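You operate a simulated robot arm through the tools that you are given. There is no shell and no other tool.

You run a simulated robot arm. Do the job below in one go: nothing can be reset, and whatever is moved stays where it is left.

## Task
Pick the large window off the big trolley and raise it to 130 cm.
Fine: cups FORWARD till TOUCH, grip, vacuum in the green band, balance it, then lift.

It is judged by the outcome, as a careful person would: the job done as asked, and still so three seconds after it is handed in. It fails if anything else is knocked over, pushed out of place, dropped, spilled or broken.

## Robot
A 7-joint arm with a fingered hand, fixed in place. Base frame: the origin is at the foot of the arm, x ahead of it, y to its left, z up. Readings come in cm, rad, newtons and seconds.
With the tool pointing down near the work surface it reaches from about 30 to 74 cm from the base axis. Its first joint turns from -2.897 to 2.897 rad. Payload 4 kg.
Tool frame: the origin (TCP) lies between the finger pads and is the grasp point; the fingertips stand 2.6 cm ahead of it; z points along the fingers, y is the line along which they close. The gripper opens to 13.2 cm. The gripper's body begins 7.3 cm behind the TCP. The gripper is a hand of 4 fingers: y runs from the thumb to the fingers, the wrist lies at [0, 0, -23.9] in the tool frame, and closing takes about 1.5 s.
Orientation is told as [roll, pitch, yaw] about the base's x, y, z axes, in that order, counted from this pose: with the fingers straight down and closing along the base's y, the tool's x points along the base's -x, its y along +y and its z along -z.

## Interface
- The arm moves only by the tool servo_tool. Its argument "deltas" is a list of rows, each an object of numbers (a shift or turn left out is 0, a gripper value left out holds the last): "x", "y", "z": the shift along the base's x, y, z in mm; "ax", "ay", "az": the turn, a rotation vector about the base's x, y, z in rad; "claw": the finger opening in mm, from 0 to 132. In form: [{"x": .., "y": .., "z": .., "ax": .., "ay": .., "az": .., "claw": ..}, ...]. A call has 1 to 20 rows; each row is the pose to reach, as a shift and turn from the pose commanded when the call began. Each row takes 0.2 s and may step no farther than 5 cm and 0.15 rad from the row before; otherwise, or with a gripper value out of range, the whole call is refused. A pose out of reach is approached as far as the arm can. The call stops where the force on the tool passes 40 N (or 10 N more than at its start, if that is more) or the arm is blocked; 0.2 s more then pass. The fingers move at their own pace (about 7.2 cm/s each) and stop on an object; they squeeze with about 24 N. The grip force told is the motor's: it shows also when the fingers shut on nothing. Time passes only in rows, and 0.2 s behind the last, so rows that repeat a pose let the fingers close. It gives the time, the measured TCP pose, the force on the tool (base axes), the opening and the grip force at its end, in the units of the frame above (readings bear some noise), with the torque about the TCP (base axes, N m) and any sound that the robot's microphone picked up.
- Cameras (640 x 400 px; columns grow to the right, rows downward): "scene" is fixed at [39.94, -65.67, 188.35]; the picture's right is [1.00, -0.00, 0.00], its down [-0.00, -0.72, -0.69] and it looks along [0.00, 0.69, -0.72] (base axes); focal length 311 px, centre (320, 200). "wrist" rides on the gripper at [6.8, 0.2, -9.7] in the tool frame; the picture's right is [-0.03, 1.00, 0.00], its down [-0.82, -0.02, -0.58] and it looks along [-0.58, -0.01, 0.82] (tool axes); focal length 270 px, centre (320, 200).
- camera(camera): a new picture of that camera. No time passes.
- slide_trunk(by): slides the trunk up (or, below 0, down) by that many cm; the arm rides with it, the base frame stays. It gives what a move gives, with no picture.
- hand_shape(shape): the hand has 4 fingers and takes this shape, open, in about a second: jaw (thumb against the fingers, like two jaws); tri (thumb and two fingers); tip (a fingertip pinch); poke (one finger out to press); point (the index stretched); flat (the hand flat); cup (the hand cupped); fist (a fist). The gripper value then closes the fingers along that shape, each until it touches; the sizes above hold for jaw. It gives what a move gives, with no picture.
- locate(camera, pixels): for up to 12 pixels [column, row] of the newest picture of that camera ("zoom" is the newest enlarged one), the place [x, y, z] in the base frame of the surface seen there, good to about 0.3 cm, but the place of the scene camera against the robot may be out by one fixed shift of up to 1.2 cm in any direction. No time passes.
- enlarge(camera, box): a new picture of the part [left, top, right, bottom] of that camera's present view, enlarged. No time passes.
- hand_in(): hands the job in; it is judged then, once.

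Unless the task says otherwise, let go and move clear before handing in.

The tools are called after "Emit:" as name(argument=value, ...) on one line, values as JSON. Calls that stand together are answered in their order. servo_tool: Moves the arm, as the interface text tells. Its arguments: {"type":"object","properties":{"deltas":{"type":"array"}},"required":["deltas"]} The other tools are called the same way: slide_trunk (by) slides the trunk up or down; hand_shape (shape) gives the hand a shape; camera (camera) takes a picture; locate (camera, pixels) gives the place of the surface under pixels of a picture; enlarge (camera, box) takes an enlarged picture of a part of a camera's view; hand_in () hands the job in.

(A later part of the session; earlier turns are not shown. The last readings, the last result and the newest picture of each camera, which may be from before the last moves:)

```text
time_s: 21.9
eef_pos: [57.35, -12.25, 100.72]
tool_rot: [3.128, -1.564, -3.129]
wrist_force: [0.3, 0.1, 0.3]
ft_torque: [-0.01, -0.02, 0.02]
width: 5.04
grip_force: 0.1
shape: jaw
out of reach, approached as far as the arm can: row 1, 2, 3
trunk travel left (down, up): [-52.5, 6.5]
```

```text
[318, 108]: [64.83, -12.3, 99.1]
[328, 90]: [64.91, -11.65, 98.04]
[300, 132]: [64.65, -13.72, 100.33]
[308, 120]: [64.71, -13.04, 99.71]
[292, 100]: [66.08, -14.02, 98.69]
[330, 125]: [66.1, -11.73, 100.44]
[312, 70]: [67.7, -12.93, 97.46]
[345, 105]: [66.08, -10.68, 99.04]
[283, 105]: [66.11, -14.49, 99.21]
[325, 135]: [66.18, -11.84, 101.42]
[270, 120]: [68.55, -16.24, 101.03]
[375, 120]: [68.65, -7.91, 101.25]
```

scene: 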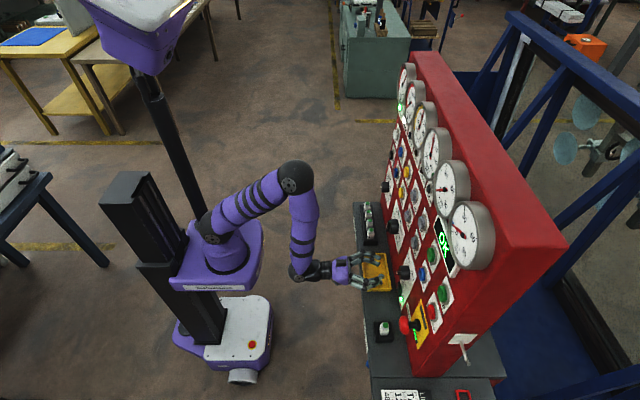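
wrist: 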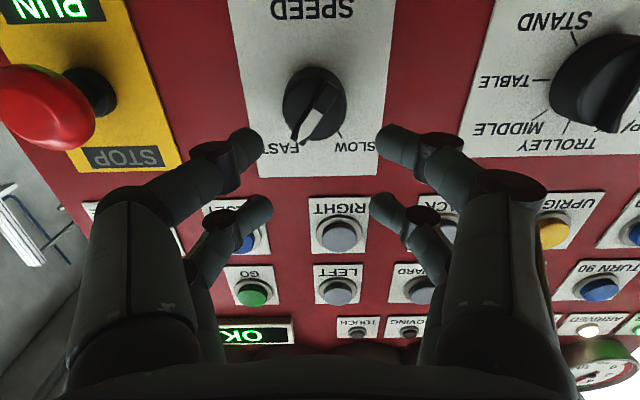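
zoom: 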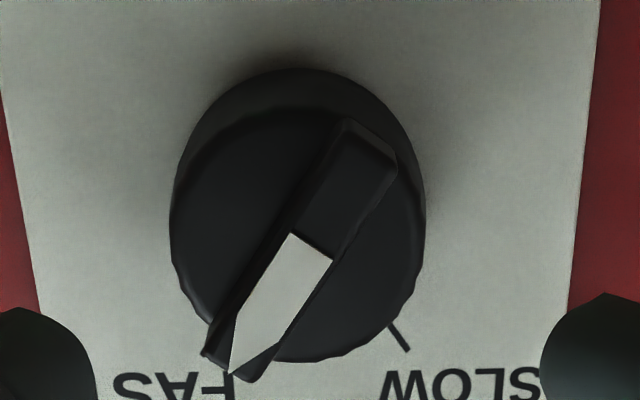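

The ridge runs from about (y −11.65, z 98.0) to (−13.7, 100.3), roughly 37–40° from vertical, with the knob centred near (−12.45, 99.5). I'll roll the tool by +0.65 rad to line the finger pairs up with the ridge, and centre it.

Emit:
servo_tool(deltas=[{"y": -2, "z": -3, "ax": 0.13}, {"y": -2, "z": -6, "ax": 0.26}, {"y": -2, "z": -9, "ax": 0.39}, {"y": -2, "z": -12, "ax": 0.52}, {"y": -2, "z": -12, "ax": 0.65}, {"y": -2, "z": -12, "ax": 0.65}])

Emit:
camera(camera="wrist")

```text
time_s: 23.3
eef_pos: [57.42, -12.3, 99.56]
tool_rot: [1.575, -0.918, -1.578]
wrist_force: [-0.3, 0.2, -0.2]
ft_torque: [0.0, 0.01, -0.01]
width: 5.06
grip_force: 0.0
shape: jaw
trunk travel left (down, up): [-52.5, 6.5]
```

```text
taken
```

wrist: 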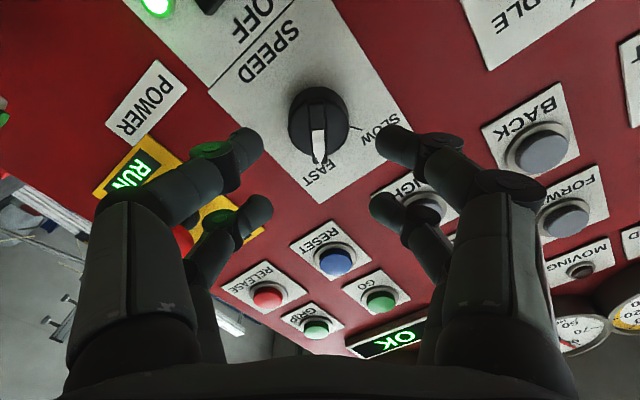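

The ridge now stands vertical in the wrist picture at column 319, so the roll matches. I'll enlarge to check the centring along the ridge.

Emit:
enlarge(camera="wrist", box=[240, 70, 400, 170])

```text
4.00 times, centred on (320, 120) of wrist
```

zoom: 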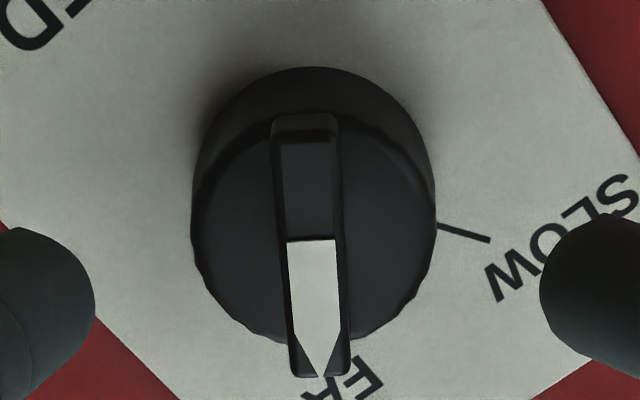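

The ridge centre is about 3 mm off along the tool axis, so I'll correct z by −3 mm. Then I'll advance so the fingertips straddle the ridge just short of the cap (TCP x ≈ 63.2), and close on it.

Emit:
servo_tool(deltas=[{"x": 15, "z": -3}, {"x": 30, "z": -3}, {"x": 42, "z": -3}, {"x": 50, "z": -3}, {"x": 54, "z": -3}, {"x": 57, "z": -3}, {"x": 57, "z": -3, "claw": 0}, {"x": 57, "z": -3, "claw": 0}, {"x": 57, "z": -3, "claw": 0}, {"x": 57, "z": -3, "claw": 0}, {"x": 57, "z": -3, "claw": 0}])

Emit:
camera(camera="wrist")

```text
time_s: 25.7
eef_pos: [63.03, -12.39, 99.15]
tool_rot: [1.576, -0.923, -1.579]
wrist_force: [4.6, 0.5, 0.3]
ft_torque: [-0.02, 0.01, -0.04]
width: 0.56
grip_force: 24.2
shape: jaw
trunk travel left (down, up): [-52.5, 6.5]
```

```text
taken
```

wrist: 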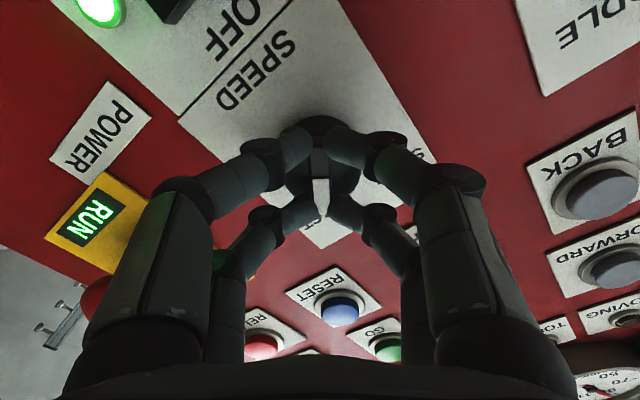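

The grip closed on the ridge (width 0.56 cm, both pairs touching it). I'll turn it counter-clockwise toward SLOW, about −1.2 rad about base x.

Emit:
servo_tool(deltas=[{"ax": -0.1}, {"ax": -0.2}, {"ax": -0.3}, {"ax": -0.4}, {"ax": -0.5}, {"ax": -0.6}, {"ax": -0.7}, {"ax": -0.8}, {"ax": -0.9}, {"ax": -1.0}, {"ax": -1.1}, {"ax": -1.2}, {"ax": -1.2}])

Emit:
camera(camera="wrist")

```text
time_s: 28.5
eef_pos: [63.15, -12.55, 99.06]
tool_rot: [-1.577, -1.019, 1.577]
wrist_force: [4.4, -17.1, -0.1]
ft_torque: [0.05, -0.02, -0.35]
width: 0.52
grip_force: 23.7
shape: jaw
trunk travel left (down, up): [-52.5, 6.5]
```

```text
taken
```

wrist: 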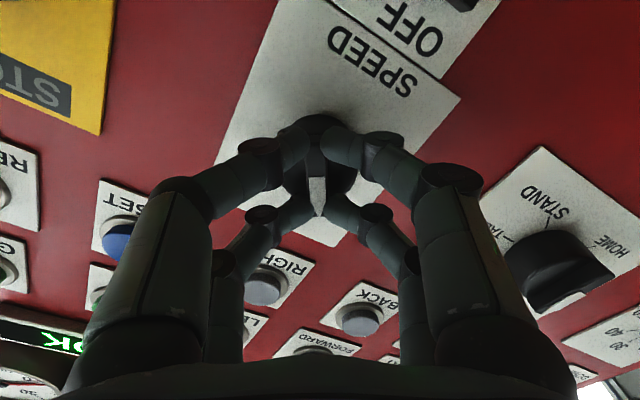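

The ridge followed the tool to about −0.55 rad, with a sideways force of 17 N from a slight off-centre. I'll open, back off and check where SPEED points.

Emit:
servo_tool(deltas=[{"claw": 50}, {"claw": 50}, {"claw": 50}, {"x": -25, "claw": 50}, {"x": -50, "claw": 50}, {"x": -60, "claw": 50}])

Emit:
camera(camera="wrist")

Emit:
enlarge(camera="wrist", box=[240, 50, 400, 170])

```text
time_s: 29.9
eef_pos: [57.08, -12.34, 99.2]
tool_rot: [-1.578, -1.022, 1.579]
wrist_force: [-0.2, 0.2, 0.0]
ft_torque: [0.0, 0.0, -0.01]
width: 4.94
grip_force: 0.1
shape: jaw
trunk travel left (down, up): [-52.5, 6.5]
```

```text
taken
```

wrist: 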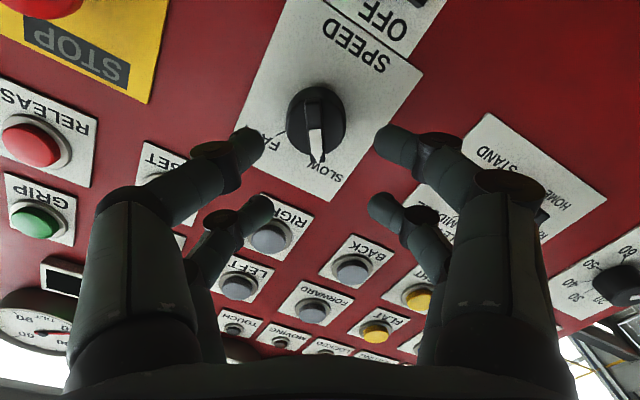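

```text
3.33 times, centred on (320, 110) of wrist
```

zoom: 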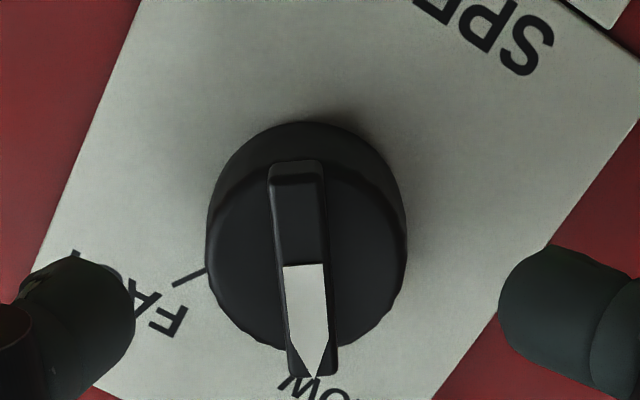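

SPEED now points to SLOW. I'll locate the nearby buttons from this closer view before switching to the poke shape.

Emit:
locate(camera="wrist", pixels=[[312, 311], [352, 270], [237, 287], [36, 222], [30, 145], [375, 333], [270, 238], [420, 297]])

Emit:
servo_tool(deltas=[{"x": -30, "y": 20, "z": 30, "ax": 0.11}, {"x": -50, "y": 40, "z": 60, "ax": 0.22}, {"x": -60, "y": 60, "z": 90, "ax": 0.33}, {"x": -70, "y": 80, "z": 120, "ax": 0.44}, {"x": -70, "y": 100, "z": 150, "ax": 0.55}, {"x": -70, "y": 122, "z": 180, "ax": 0.55}, {"x": -70, "y": 122, "z": 210, "ax": 0.55}, {"x": -70, "y": 122, "z": 236, "ax": 0.55}])

Emit:
hand_shape(shape="poke")

Emit:
camera(camera="wrist")

Emit:
camera(camera="scene")

```text
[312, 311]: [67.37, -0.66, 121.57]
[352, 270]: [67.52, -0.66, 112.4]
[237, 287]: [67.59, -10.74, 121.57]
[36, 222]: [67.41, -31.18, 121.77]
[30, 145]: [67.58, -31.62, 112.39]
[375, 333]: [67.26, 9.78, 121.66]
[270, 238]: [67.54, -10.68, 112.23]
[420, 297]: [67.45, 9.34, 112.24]
```

```text
time_s: 31.7
eef_pos: [52.18, -0.19, 124.1]
tool_rot: [-3.046, -1.567, 3.048]
wrist_force: [0.6, -0.6, -0.4]
ft_torque: [0.01, -0.02, 0.01]
width: 4.98
grip_force: 0.0
shape: jaw
out of reach, approached as far as the arm can: row 1, 2, 3, 4, 5, 6, 7, 8
trunk travel left (down, up): [-52.5, 6.5]
```

```text
time_s: 32.6
eef_pos: [52.19, -0.12, 124.13]
tool_rot: [-3.112, -1.568, 3.111]
wrist_force: [-0.1, -1.3, -0.4]
ft_torque: [0.01, 0.0, 0.0]
width: 0.0
grip_force: 0.0
shape: poke
trunk travel left (down, up): [-52.5, 6.5]
```

```text
taken
```

wrist: 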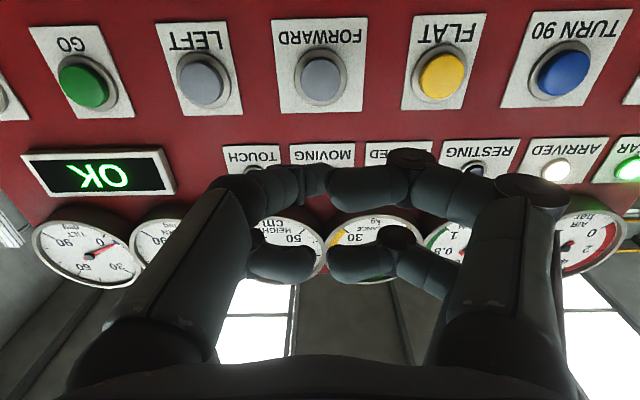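

```text
taken
```

scene: 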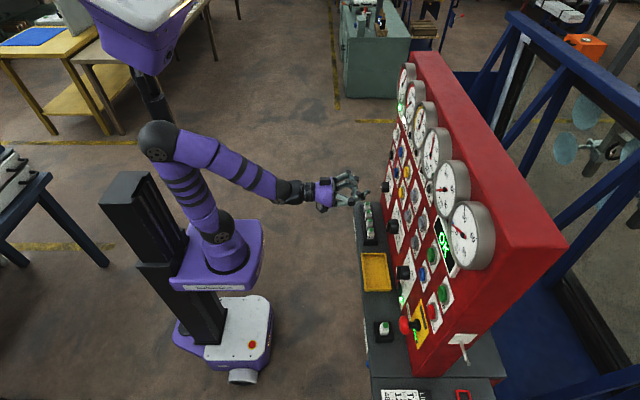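

The hand is in front of FORWARD, whose button shows at (321,75). I'll locate the button and the poke fingertip near (318,180) from this view.

Emit:
enlarge(camera="wrist", box=[220, 40, 420, 280])

Emit:
locate(camera="wrist", pixels=[[321, 73], [203, 82], [84, 86], [440, 77], [563, 73], [262, 168], [322, 173], [318, 190], [328, 180], [330, 190], [310, 180], [322, 185]])

Emit:
enlarge(camera="scene", box=[300, 150, 400, 230])

```text
1.67 times, centred on (320, 160) of wrist
```

zoom: 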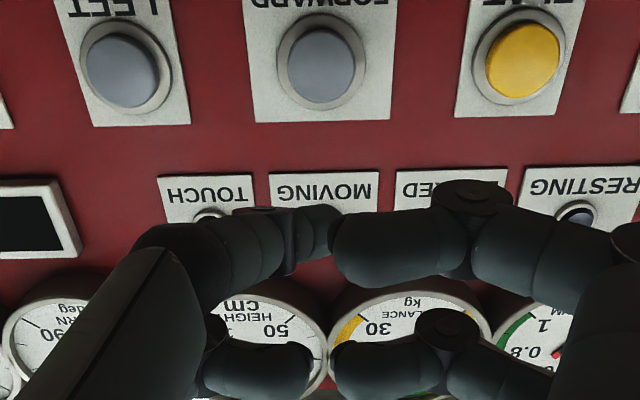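

```text
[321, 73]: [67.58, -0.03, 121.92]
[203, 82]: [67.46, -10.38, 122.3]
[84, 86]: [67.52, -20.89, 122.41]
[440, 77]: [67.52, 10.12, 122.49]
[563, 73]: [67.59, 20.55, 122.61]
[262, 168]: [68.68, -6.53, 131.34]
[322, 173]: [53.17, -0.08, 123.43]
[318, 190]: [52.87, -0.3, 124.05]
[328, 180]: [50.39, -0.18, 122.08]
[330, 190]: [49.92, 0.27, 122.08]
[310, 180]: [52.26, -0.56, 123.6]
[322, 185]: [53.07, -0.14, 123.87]
```

```text
5.00 times, centred on (350, 190) of scene
```

zoom: 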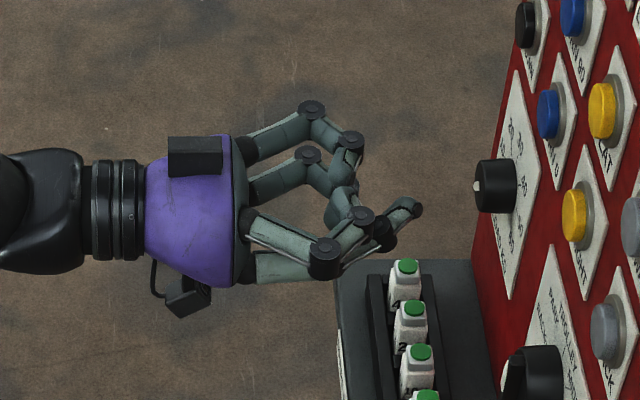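

The single poke finger leads, about 1.2–1.5 cm ahead of the TCP and on its axis; the FORWARD cap is at (67.5, 0.0, 122.3). I'll approach to just short of it.

Emit:
servo_tool(deltas=[{"x": 40, "y": 1, "z": -8}, {"x": 80, "y": 1, "z": -17}, {"x": 105, "y": 1, "z": -17}, {"x": 115, "y": 1, "z": -17}, {"x": 115, "y": 1, "z": -17}])

Emit:
camera(camera="wrist")

Emit:
enlarge(camera="scene", box=[370, 140, 470, 240])

```text
time_s: 33.8
eef_pos: [63.6, -0.05, 122.65]
tool_rot: [3.131, -1.565, -3.131]
wrist_force: [-0.3, 0.4, 0.4]
ft_torque: [-0.02, -0.03, -0.04]
width: 0.01
grip_force: 0.0
shape: poke
trunk travel left (down, up): [-52.5, 6.5]
```

```text
taken
```

wrist: 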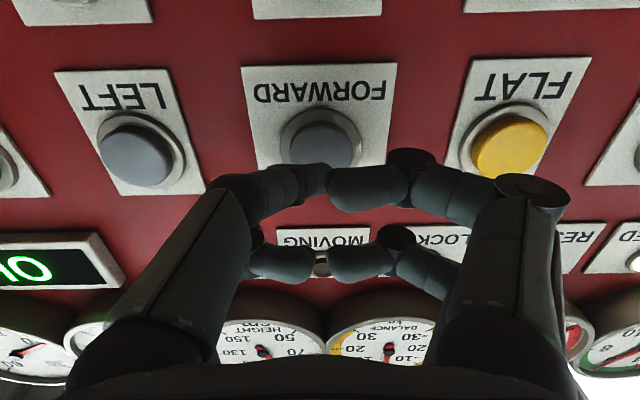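

```text
4.00 times, centred on (420, 190) of scene
```

zoom: 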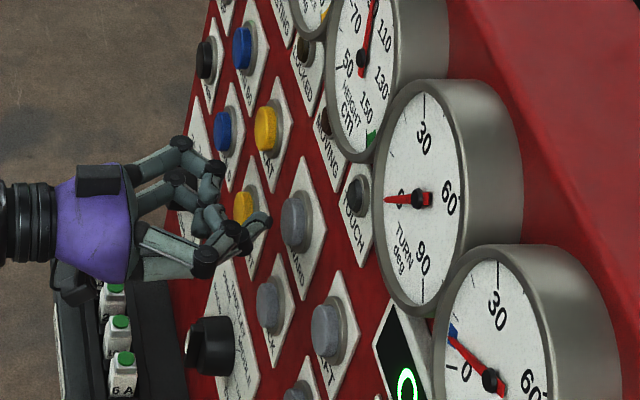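

The fingertip is about 2–3 cm short of FORWARD, and the scene zoom shows the dark TOUCH lamp at (358,195). I'll creep forward a few millimetres per row to find contact.

Emit:
servo_tool(deltas=[{"x": 5}, {"x": 10}, {"x": 15}, {"x": 18}, {"x": 20}])

Emit:
enlarge(camera="scene", box=[370, 140, 470, 240])

```text
time_s: 35.0
eef_pos: [65.22, -0.01, 122.56]
tool_rot: [3.139, -1.566, -3.14]
wrist_force: [-17.7, -0.1, -1.4]
ft_torque: [-0.01, 0.07, -0.01]
width: 0.0
grip_force: 0.1
shape: poke
trunk travel left (down, up): [-52.5, 6.5]
heard: click
```

```text
4.00 times, centred on (420, 190) of scene
```

zoom: 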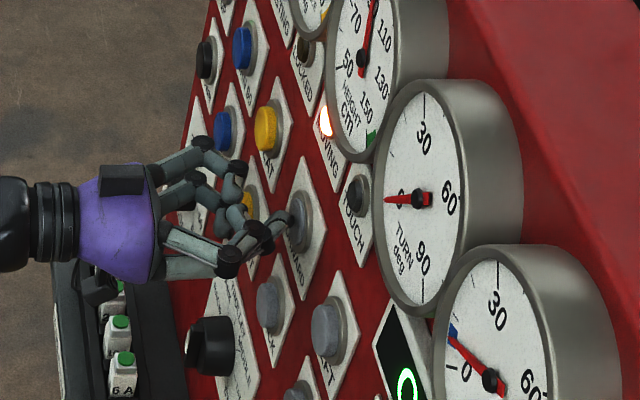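

FORWARD clicked and the MOVING lamp is lit, so the cups are creeping. I'll hold for short spells, watching TOUCH and the cups.

Emit:
servo_tool(deltas=[{"x": 0}, {"x": 0}, {"x": 0}])

Emit:
camera(camera="scene")

Emit:
enlarge(camera="scene", box=[400, 150, 460, 200])

Emit:
locate(camera="scene", pixels=[[566, 148], [586, 110], [562, 148], [602, 203]])

```text
time_s: 35.8
eef_pos: [65.34, -0.1, 122.62]
tool_rot: [3.123, -1.565, -3.122]
wrist_force: [-19.9, -1.7, -5.4]
ft_torque: [-0.01, 0.16, -0.02]
width: 0.0
grip_force: 0.0
shape: poke
trunk travel left (down, up): [-52.5, 6.5]
```

```text
taken
```

scene: 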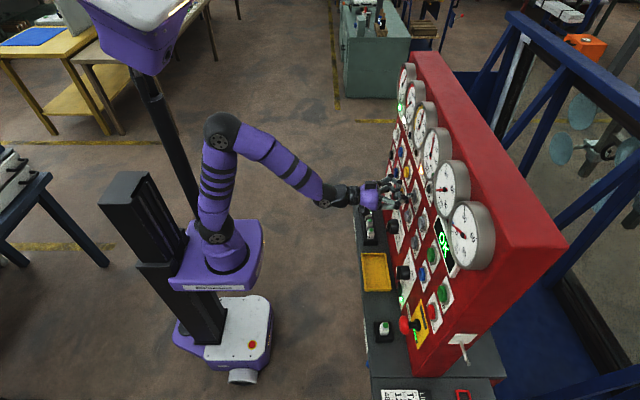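

```text
8.00 times, centred on (430, 175) of scene
```

zoom: 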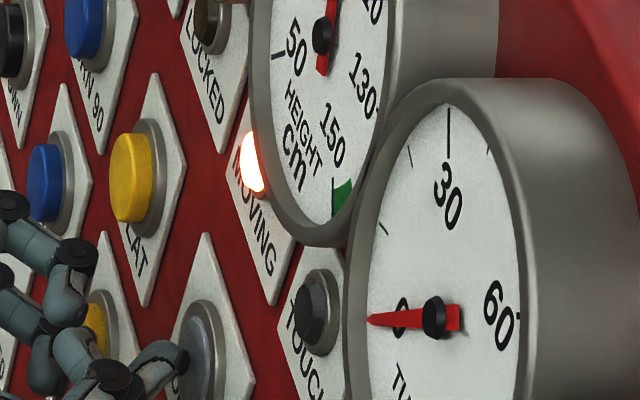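

```text
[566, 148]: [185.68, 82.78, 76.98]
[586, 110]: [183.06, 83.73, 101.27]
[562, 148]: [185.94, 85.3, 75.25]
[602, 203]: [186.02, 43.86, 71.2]
```

The cups moved about 2.5 cm in roughly a second (x 188.2 to 185.7 at the lower-left cup), with perhaps 12–15 cm left to the glass. TOUCH is still dark, so I'll keep holding in short spells.

Emit:
servo_tool(deltas=[{"x": 0}, {"x": 0}, {"x": 0}, {"x": 0}, {"x": 0}])

Emit:
enlarge(camera="scene", box=[400, 150, 460, 200])

Emit:
locate(camera="scene", pixels=[[566, 148], [586, 110], [562, 148], [602, 203]])

```text
time_s: 37.0
eef_pos: [65.28, -0.0, 122.67]
tool_rot: [3.109, -1.566, -3.109]
wrist_force: [-21.0, -2.2, -6.1]
ft_torque: [-0.03, 0.22, -0.01]
width: 0.02
grip_force: 0.0
shape: poke
trunk travel left (down, up): [-52.5, 6.5]
```

```text
8.00 times, centred on (430, 175) of scene
```

zoom: 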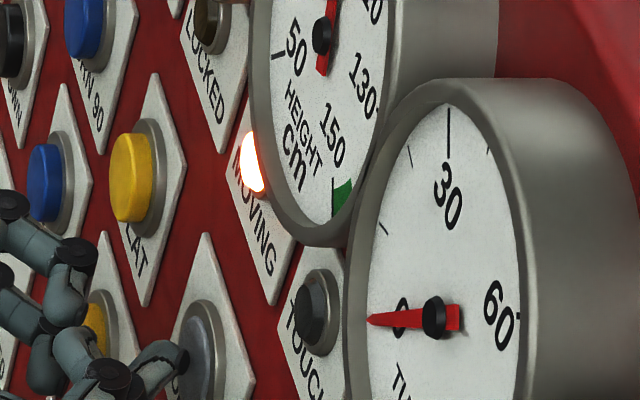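

```text
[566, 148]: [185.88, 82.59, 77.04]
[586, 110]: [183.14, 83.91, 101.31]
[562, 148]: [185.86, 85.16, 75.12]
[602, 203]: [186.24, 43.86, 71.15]
```

Locate used the old picture, so I'll take a fresh scene picture to see how far the cups have come before holding further.

Emit:
camera(camera="scene")

Emit:
locate(camera="scene", pixels=[[560, 150], [580, 112], [556, 150], [597, 205], [562, 146]])

Emit:
enlarge(camera="scene", box=[500, 40, 640, 230])

```text
taken
```

scene: 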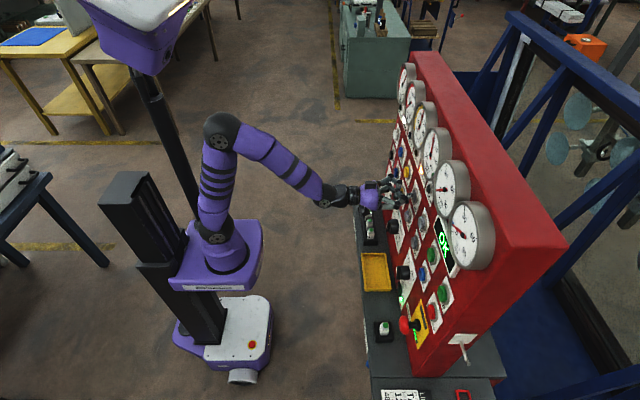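

```text
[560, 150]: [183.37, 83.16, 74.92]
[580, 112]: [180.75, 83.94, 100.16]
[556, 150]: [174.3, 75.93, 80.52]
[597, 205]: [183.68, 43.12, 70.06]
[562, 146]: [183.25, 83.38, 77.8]
```

```text
2.11 times, centred on (570, 135) of scene
```

zoom: 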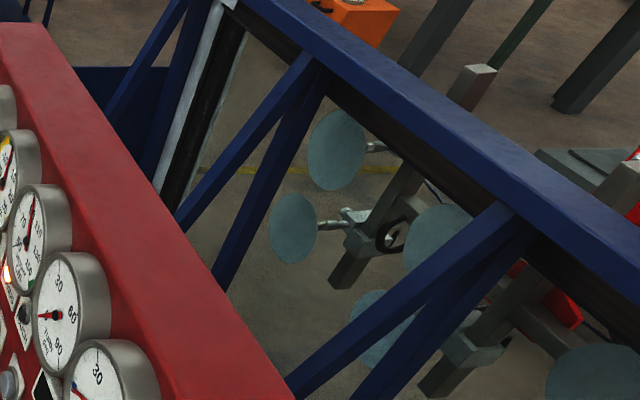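

The lower-left cup is now at x ≈ 183.4 and the glass seems to be near x ≈ 174–175 at that height. I'll keep holding for about another 1.2 s at a time.

Emit:
servo_tool(deltas=[{"x": 0}, {"x": 0}, {"x": 0}, {"x": 0}, {"x": 0}, {"x": 0}])

Emit:
camera(camera="scene")

Emit:
locate(camera="scene", pixels=[[556, 151], [558, 150], [575, 114], [573, 112], [592, 207], [554, 152]])

Emit:
enlarge(camera="scene", box=[400, 150, 460, 200])

```text
time_s: 38.4
eef_pos: [65.2, -0.14, 122.55]
tool_rot: [3.117, -1.567, -3.118]
wrist_force: [-21.0, -1.7, -6.5]
ft_torque: [0.01, 0.18, -0.01]
width: 0.0
grip_force: 0.1
shape: poke
trunk travel left (down, up): [-52.5, 6.5]
```

```text
taken
```

scene: 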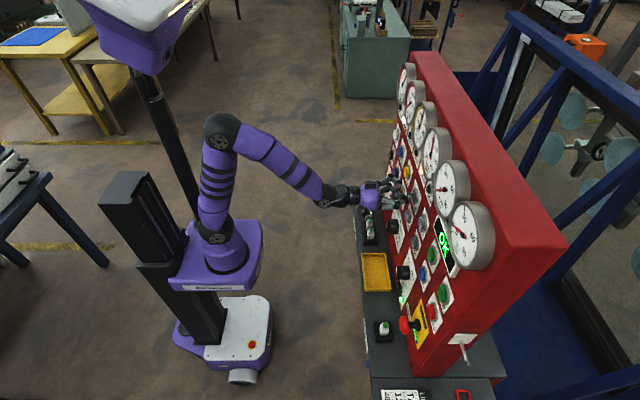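

```text
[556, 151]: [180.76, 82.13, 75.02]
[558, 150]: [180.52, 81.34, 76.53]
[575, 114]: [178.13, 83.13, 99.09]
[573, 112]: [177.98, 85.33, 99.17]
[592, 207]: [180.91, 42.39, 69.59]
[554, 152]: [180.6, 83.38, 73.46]
```

```text
8.00 times, centred on (430, 175) of scene
```

zoom: 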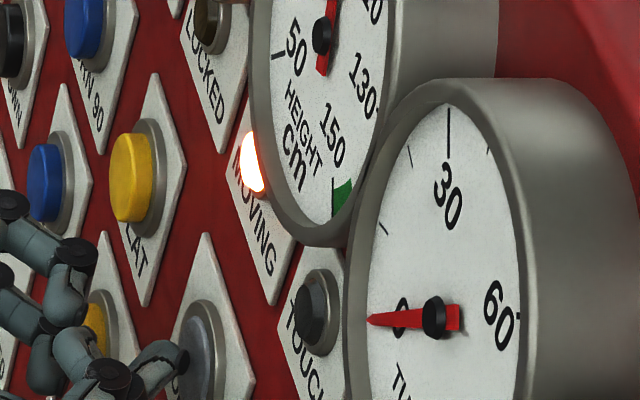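

The cups are at x ≈ 180.7, moving about 2 cm/s, and TOUCH is still dark. I'll use shorter holds now.

Emit:
servo_tool(deltas=[{"x": 0}, {"x": 0}, {"x": 0}, {"x": 0}])

Emit:
camera(camera="scene")

Emit:
locate(camera="scene", pixels=[[554, 152], [552, 152], [571, 114], [589, 208]])

Emit:
enlarge(camera="scene", box=[400, 150, 460, 200])

```text
time_s: 39.4
eef_pos: [65.24, -0.03, 122.62]
tool_rot: [3.123, -1.565, -3.124]
wrist_force: [-19.9, -2.1, -6.1]
ft_torque: [-0.03, 0.18, -0.01]
width: 0.0
grip_force: 0.0
shape: poke
trunk travel left (down, up): [-52.5, 6.5]
```

```text
taken
```

scene: 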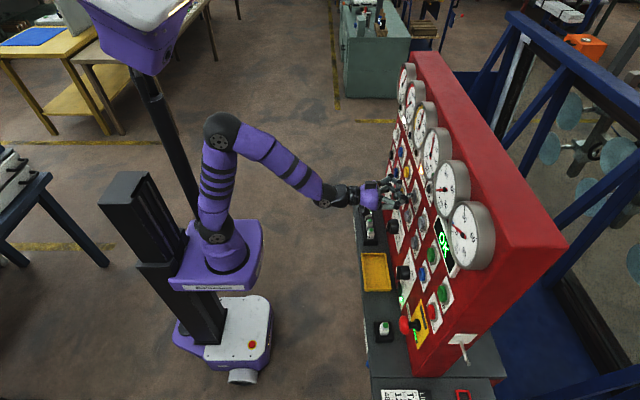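

```text
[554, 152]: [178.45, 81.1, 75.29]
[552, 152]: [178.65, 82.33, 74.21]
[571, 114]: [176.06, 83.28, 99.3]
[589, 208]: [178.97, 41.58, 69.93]
```

```text
8.00 times, centred on (430, 175) of scene
```

zoom: 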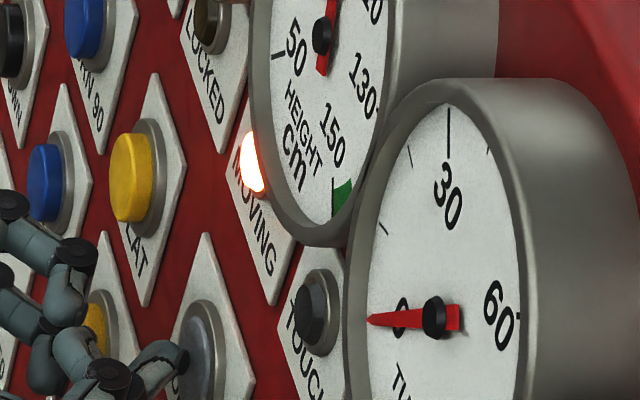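

The cups are at x ≈ 178.6 and TOUCH is still dark. I'll shorten the holds to about 0.6 s.

Emit:
servo_tool(deltas=[{"x": 0}, {"x": 0}])

Emit:
enlarge(camera="scene", box=[400, 150, 460, 200])

```text
time_s: 40.0
eef_pos: [65.26, -0.07, 122.68]
tool_rot: [3.12, -1.564, -3.121]
wrist_force: [-20.1, -0.7, -5.5]
ft_torque: [0.01, 0.23, 0.01]
width: 0.0
grip_force: 0.1
shape: poke
trunk travel left (down, up): [-52.5, 6.5]
```

```text
8.00 times, centred on (430, 175) of scene
```

zoom: 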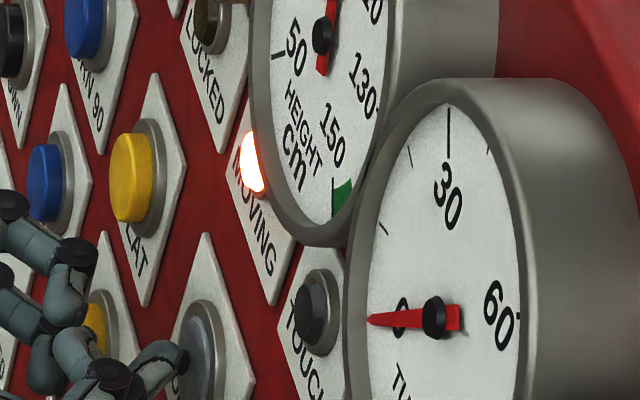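

TOUCH is still dark and MOVING is still lit; I'll hold another 0.4–0.6 s.

Emit:
servo_tool(deltas=[{"x": 0}, {"x": 0}])

Emit:
enlarge(camera="scene", box=[400, 150, 460, 200])

Emit:
camera(camera="scene")

Emit:
locate(camera="scene", pixels=[[550, 153], [548, 153], [567, 116], [585, 210], [540, 170], [545, 190], [520, 180], [560, 230]])

```text
time_s: 40.6
eef_pos: [65.4, -0.05, 122.7]
tool_rot: [3.123, -1.564, -3.125]
wrist_force: [-20.6, -1.5, -6.8]
ft_torque: [0.02, 0.21, -0.03]
width: 0.02
grip_force: 0.1
shape: poke
trunk travel left (down, up): [-52.5, 6.5]
```

```text
8.00 times, centred on (430, 175) of scene
```

zoom: 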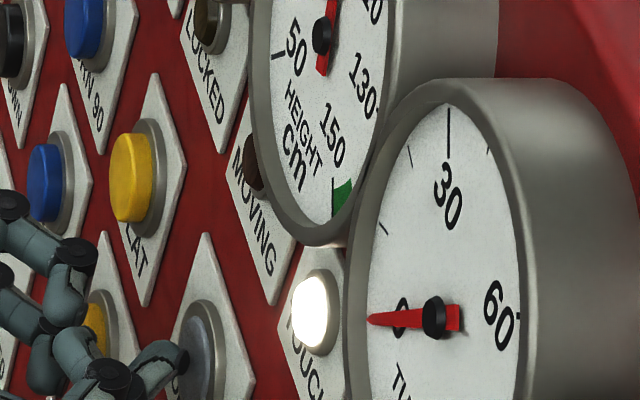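

```text
taken
```

scene: 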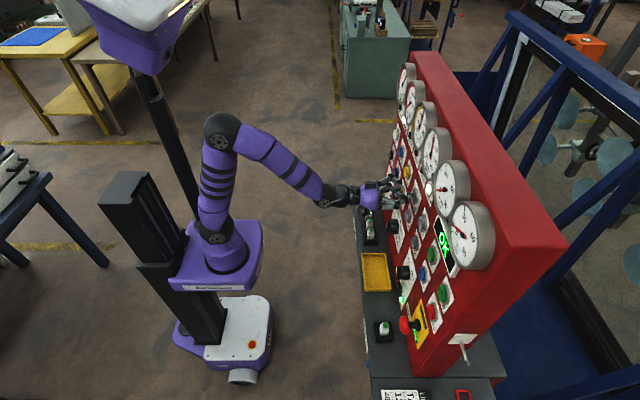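

```text
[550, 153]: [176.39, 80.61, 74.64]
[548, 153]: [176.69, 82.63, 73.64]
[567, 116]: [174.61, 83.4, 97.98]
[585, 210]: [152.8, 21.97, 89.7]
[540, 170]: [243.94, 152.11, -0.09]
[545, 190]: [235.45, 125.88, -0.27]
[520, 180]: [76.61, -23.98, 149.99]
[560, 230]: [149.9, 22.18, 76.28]
```

TOUCH is lit and MOVING has gone out, with the cups at x ≈ 176.4. I'll let go of FORWARD now and back off.

Emit:
servo_tool(deltas=[{"x": -25}, {"x": -45}, {"x": -45}])

Emit:
camera(camera="scene")

Emit:
enlarge(camera="scene", box=[390, 60, 490, 260])

Emit:
camera(camera="wrist")

```text
time_s: 41.4
eef_pos: [60.84, -0.13, 122.67]
tool_rot: [-3.107, -1.566, 3.105]
wrist_force: [-0.7, 0.1, 0.2]
ft_torque: [0.03, -0.03, -0.03]
width: 0.02
grip_force: 0.0
shape: poke
trunk travel left (down, up): [-52.5, 6.5]
```

```text
taken
```

scene: 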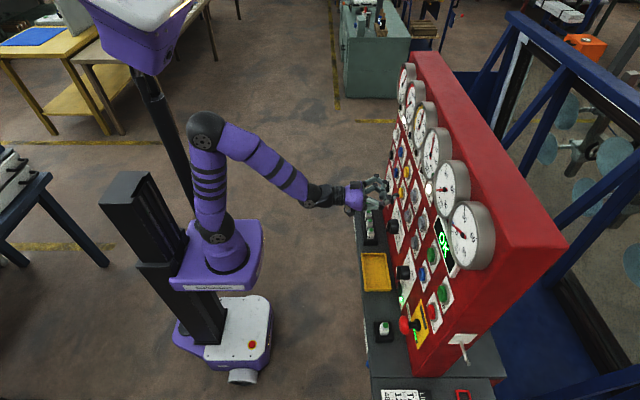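

```text
2.00 times, centred on (440, 160) of scene
```

zoom: 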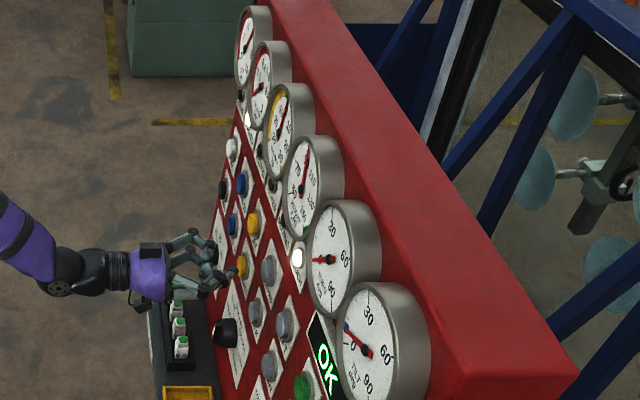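

```text
taken
```

wrist: 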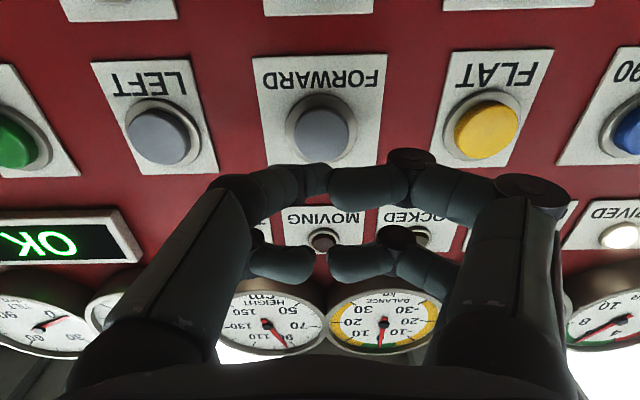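

TOUCH stays lit. Next is GRIP at (67.5, −31.2, 122.4): I'll slide sideways at this stand-off and look.

Emit:
servo_tool(deltas=[{"y": -45}, {"y": -90}, {"y": -135}, {"y": -180}, {"y": -225}, {"y": -270}, {"y": -310}, {"y": -310}])

Emit:
camera(camera="wrist")

Emit:
camera(camera="scene")

```text
time_s: 43.2
eef_pos: [61.12, -31.09, 122.45]
tool_rot: [3.079, -1.568, -3.078]
wrist_force: [0.4, 0.2, -0.5]
ft_torque: [0.03, -0.03, 0.0]
width: 0.0
grip_force: 0.1
shape: poke
trunk travel left (down, up): [-52.5, 6.5]
```

```text
taken
```

wrist: 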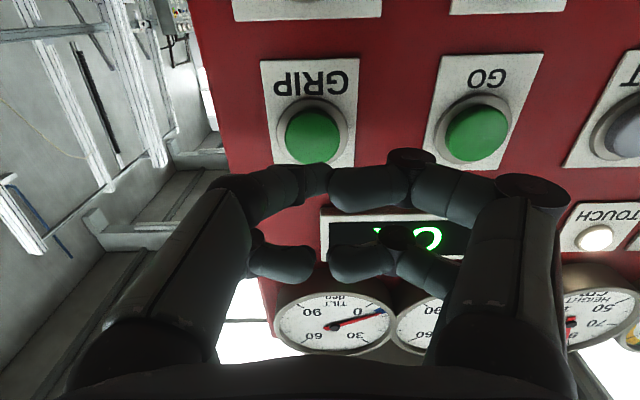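

```text
taken
```

scene: 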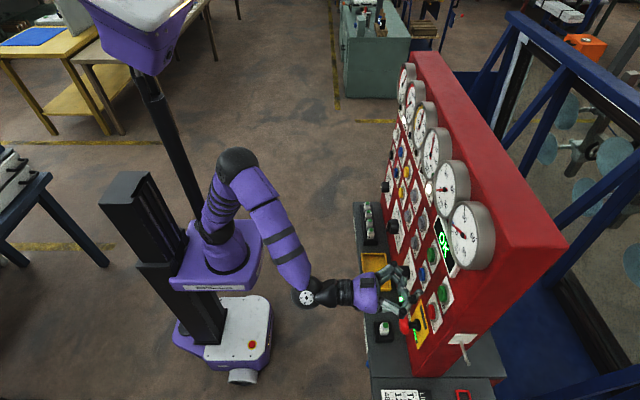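

TOUCH is still lit at (598,237), and GRIP shows at (313,136). I'll locate it, then press.

Emit:
locate(camera="wrist", pixels=[[313, 136], [476, 134], [320, 175], [322, 185]])

```text
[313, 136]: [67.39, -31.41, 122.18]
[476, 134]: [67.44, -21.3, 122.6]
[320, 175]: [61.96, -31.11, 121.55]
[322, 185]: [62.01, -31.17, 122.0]
```

GRIP is at (67.4, −31.4, 122.2), so I'll press it with the same stroke that clicked FORWARD.

Emit:
servo_tool(deltas=[{"x": 15, "y": -3}, {"x": 30, "y": -3}, {"x": 38, "y": -3}, {"x": 42, "y": -3}, {"x": 45, "y": -3}, {"x": 45, "y": -3}])

Emit:
camera(camera="scene")

Emit:
enlarge(camera="scene", box=[390, 60, 490, 260])

Emit:
enlarge(camera="scene", box=[390, 60, 450, 110])

```text
time_s: 44.6
eef_pos: [65.25, -31.45, 122.48]
tool_rot: [3.035, -1.565, -3.04]
wrist_force: [-18.2, -0.4, -4.5]
ft_torque: [-0.01, 0.12, 0.01]
width: 0.0
grip_force: 0.1
shape: poke
trunk travel left (down, up): [-52.5, 6.5]
heard: click
```

```text
taken
```

scene: 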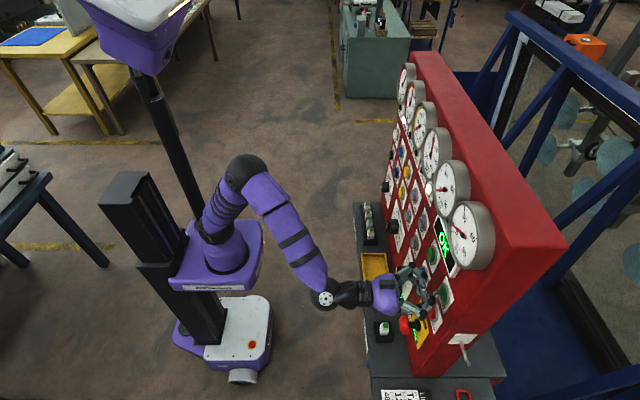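

```text
2.00 times, centred on (440, 160) of scene
```

zoom: 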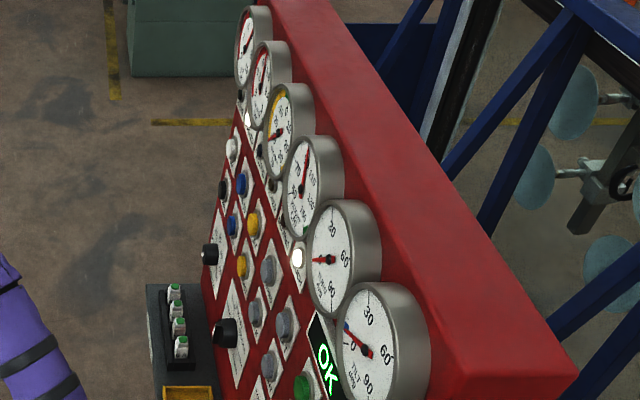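

```text
8.00 times, centred on (420, 85) of scene
```

zoom: 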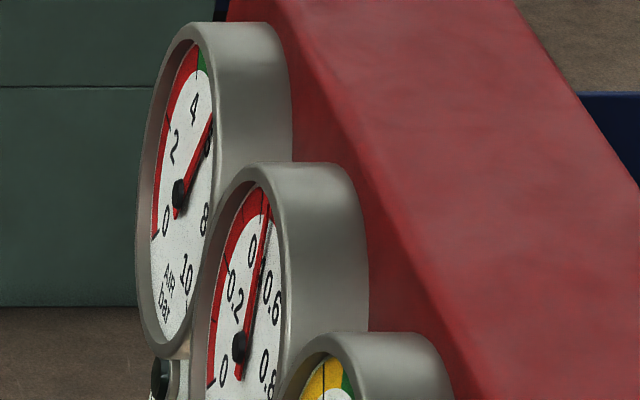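

GRIP clicked, the vacuum needle is climbing (about 0.45) and the BALANCE needle has swung negative. I'll back off the button and give the vacuum time.

Emit:
servo_tool(deltas=[{"x": -25}, {"x": -45}, {"x": -45}, {"x": -45}, {"x": -45}])

Emit:
camera(camera="scene")

Emit:
enlarge(camera="scene", box=[390, 60, 450, 110])

Emit:
enlarge(camera="scene", box=[400, 90, 460, 140])

```text
time_s: 45.8
eef_pos: [61.03, -31.35, 122.59]
tool_rot: [-3.131, -1.565, 3.131]
wrist_force: [-0.9, 0.2, 0.1]
ft_torque: [0.0, -0.01, 0.0]
width: 0.01
grip_force: 0.2
shape: poke
trunk travel left (down, up): [-52.5, 6.5]
```

```text
taken
```

scene: 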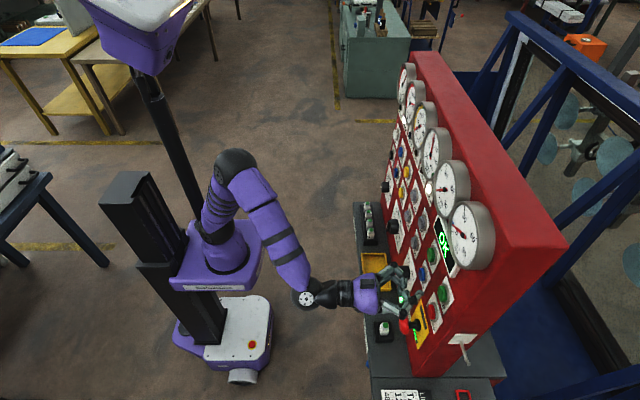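

```text
8.00 times, centred on (420, 85) of scene
```

zoom: 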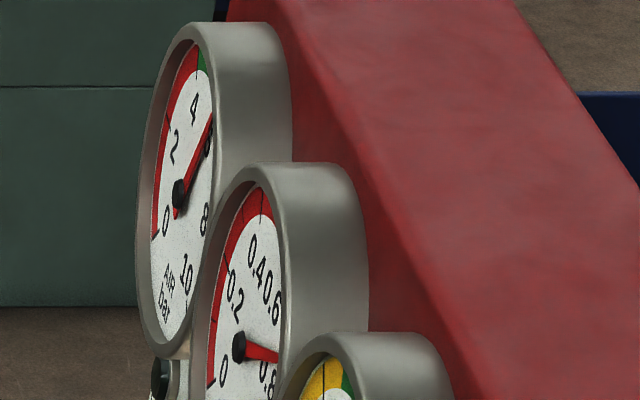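

```text
8.00 times, centred on (430, 115) of scene
```

zoom: 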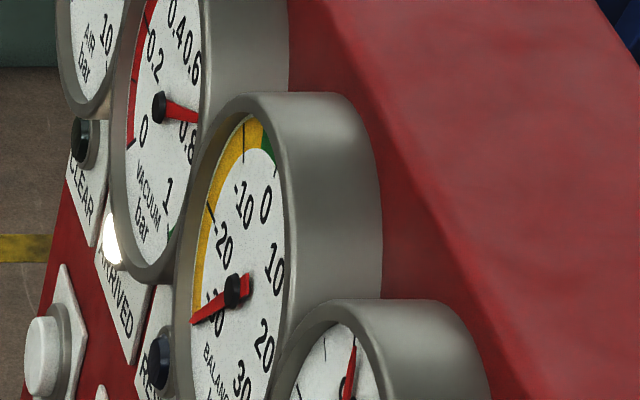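

Vacuum is about 0.75 bar and rising without holding the button, BALANCE is pegged near −30, and CLEAR has gone out as expected. I'll go to the LOAD KG knob with the jaw hand to bring the balance to zero.

Emit:
servo_tool(deltas=[{"x": -25}, {"x": -50, "y": 20}, {"x": -50, "y": 70}, {"x": -50, "y": 120}, {"x": -50, "y": 170}, {"x": -50, "y": 220}, {"x": -50, "y": 270}, {"x": -50, "y": 320}, {"x": -50, "y": 370}, {"x": -50, "y": 420}, {"x": -50, "y": 470}, {"x": -50, "y": 520}, {"x": -50, "y": 570}, {"x": -50, "y": 595}])

Emit:
hand_shape(shape="jaw")

Emit:
servo_tool(deltas=[{"z": -45, "claw": 55}, {"z": -90, "claw": 55}, {"z": -135, "claw": 55}, {"z": -180, "claw": 55}, {"z": -230, "claw": 55}, {"z": -230, "claw": 55}])

Emit:
camera(camera="wrist")

Emit:
enlarge(camera="scene", box=[390, 60, 450, 110])

```text
time_s: 48.8
eef_pos: [56.26, 28.17, 122.56]
tool_rot: [-2.995, -1.567, 2.994]
wrist_force: [0.2, -0.2, 0.2]
ft_torque: [0.01, -0.02, -0.03]
width: 0.0
grip_force: 0.1
shape: poke
trunk travel left (down, up): [-52.5, 6.5]
```

```text
time_s: 49.7
eef_pos: [56.18, 28.12, 122.68]
tool_rot: [-3.12, -1.567, 3.119]
wrist_force: [-0.1, -0.3, 0.0]
ft_torque: [-0.01, -0.02, 0.02]
width: 13.18
grip_force: 0.1
shape: jaw
trunk travel left (down, up): [-52.5, 6.5]
```

```text
time_s: 51.1
eef_pos: [55.94, 28.35, 99.51]
tool_rot: [-3.103, -1.565, 3.102]
wrist_force: [-0.1, 0.5, -0.4]
ft_torque: [-0.03, -0.01, -0.03]
width: 5.58
grip_force: 0.1
shape: jaw
trunk travel left (down, up): [-52.5, 6.5]
```

```text
taken
```

wrist: 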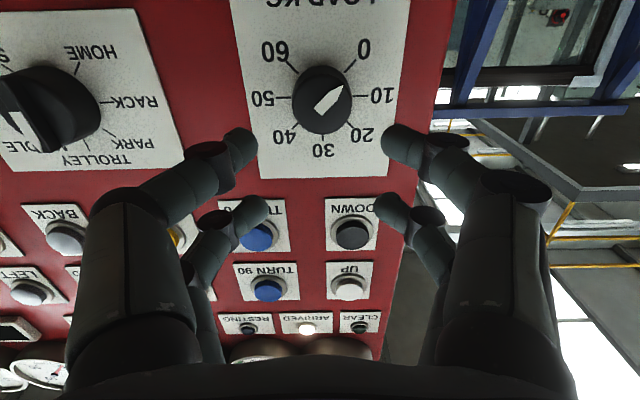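

```text
8.00 times, centred on (420, 85) of scene
```

zoom: 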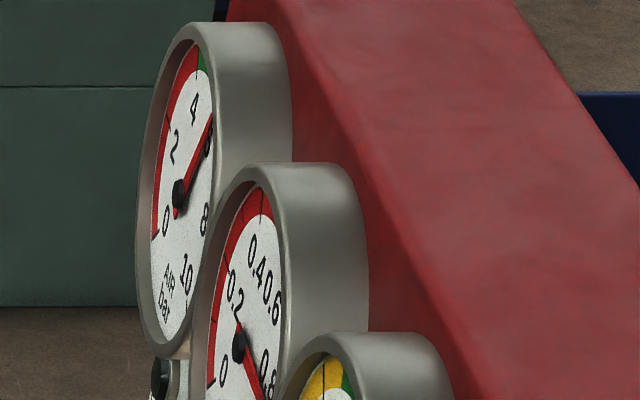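

Vacuum has reached about 0.83 bar, in the green. The LOAD knob shows at (322,98) pointing to 0; I'll measure its centre and ridge.

Emit:
enlarge(camera="wrist", box=[240, 40, 400, 170])

Emit:
locate(camera="wrist", pixels=[[328, 102], [342, 88], [312, 112], [322, 120], [300, 100], [345, 110], [320, 108], [335, 95]])

Emit:
enlarge(camera="wrist", box=[210, 300, 390, 350])

```text
3.08 times, centred on (320, 105) of wrist
```

zoom: 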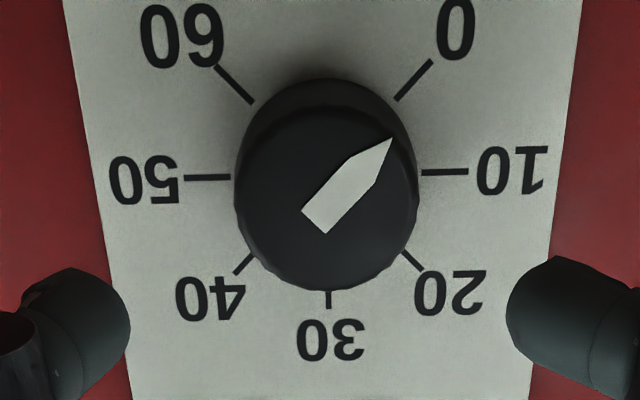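

```text
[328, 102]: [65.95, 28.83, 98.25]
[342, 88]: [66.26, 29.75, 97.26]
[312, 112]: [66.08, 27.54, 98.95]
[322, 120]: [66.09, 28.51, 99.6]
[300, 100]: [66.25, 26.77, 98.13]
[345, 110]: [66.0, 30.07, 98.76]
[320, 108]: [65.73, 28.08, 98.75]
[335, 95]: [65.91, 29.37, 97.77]
```

```text
3.56 times, centred on (300, 325) of wrist
```

zoom: 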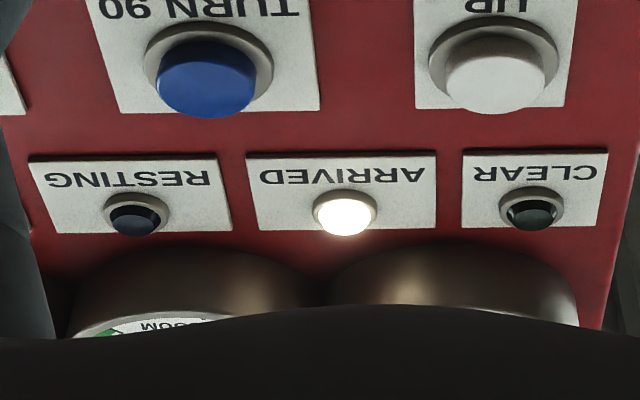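

LOAD is a smooth round knob with no ridge, about 4.4 cm across, centred at (y 28.4, z 98.45). I'll grip its rim with all four fingers, starting rolled back by −1.5 rad so there's a long clockwise sweep available.

Emit:
servo_tool(deltas=[{"ax": -0.15, "y": 0, "z": -10}, {"ax": -0.3, "z": -10}, {"ax": -0.45, "z": -10}, {"ax": -0.6, "z": -10}, {"ax": -0.75, "z": -10}, {"ax": -0.9, "z": -10}, {"ax": -1.05, "z": -10}, {"ax": -1.2, "z": -10}, {"ax": -1.35, "z": -10}, {"ax": -1.5, "z": -10}, {"ax": -1.5, "z": -10}])

Emit:
camera(camera="wrist")

Emit:
enlarge(camera="wrist", box=[240, 70, 400, 170])

```text
time_s: 53.5
eef_pos: [56.0, 28.23, 98.47]
tool_rot: [-1.568, -0.067, 1.575]
wrist_force: [-1.0, -0.8, -0.2]
ft_torque: [-0.02, -0.02, 0.0]
width: 5.54
grip_force: 0.0
shape: jaw
trunk travel left (down, up): [-52.5, 6.5]
```

```text
taken
```

wrist: 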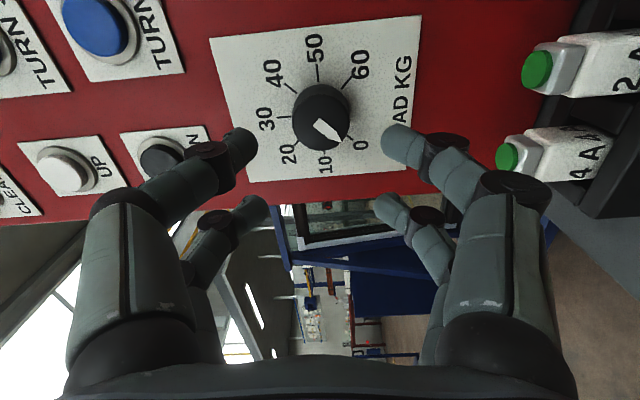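

```text
4.00 times, centred on (320, 120) of wrist
```

zoom: 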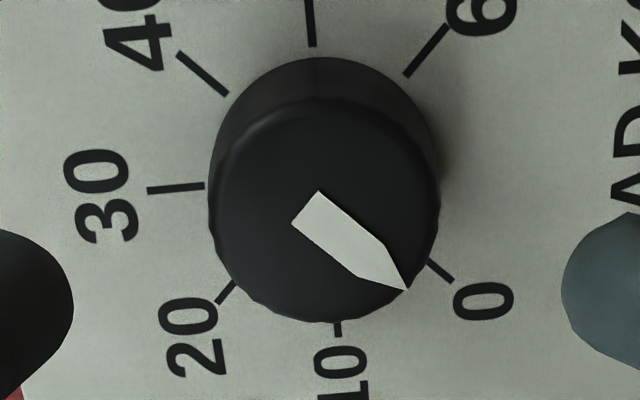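

The cap centre in the zoom, (325,210), matches the TCP axis to within a millimetre. I'll advance so the fingers surround the knob and close on it.

Emit:
servo_tool(deltas=[{"x": 35}, {"x": 60}, {"x": 75}, {"x": 85}, {"x": 90}, {"x": 92}, {"x": 92, "claw": 0}, {"x": 92, "claw": 0}, {"x": 92, "claw": 0}, {"x": 92, "claw": 0}])

Emit:
camera(camera="wrist")

```text
time_s: 55.7
eef_pos: [65.25, 28.13, 98.59]
tool_rot: [-1.571, -0.071, 1.577]
wrist_force: [3.9, 0.8, 0.8]
ft_torque: [-0.02, 0.04, 0.03]
width: 2.0
grip_force: 23.9
shape: jaw
trunk travel left (down, up): [-52.5, 6.5]
```

```text
taken
```

wrist: 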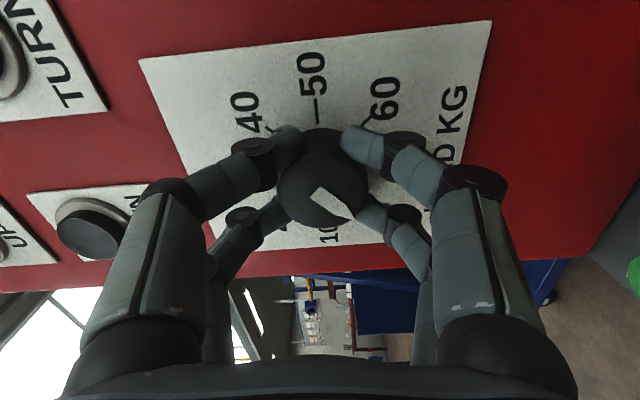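

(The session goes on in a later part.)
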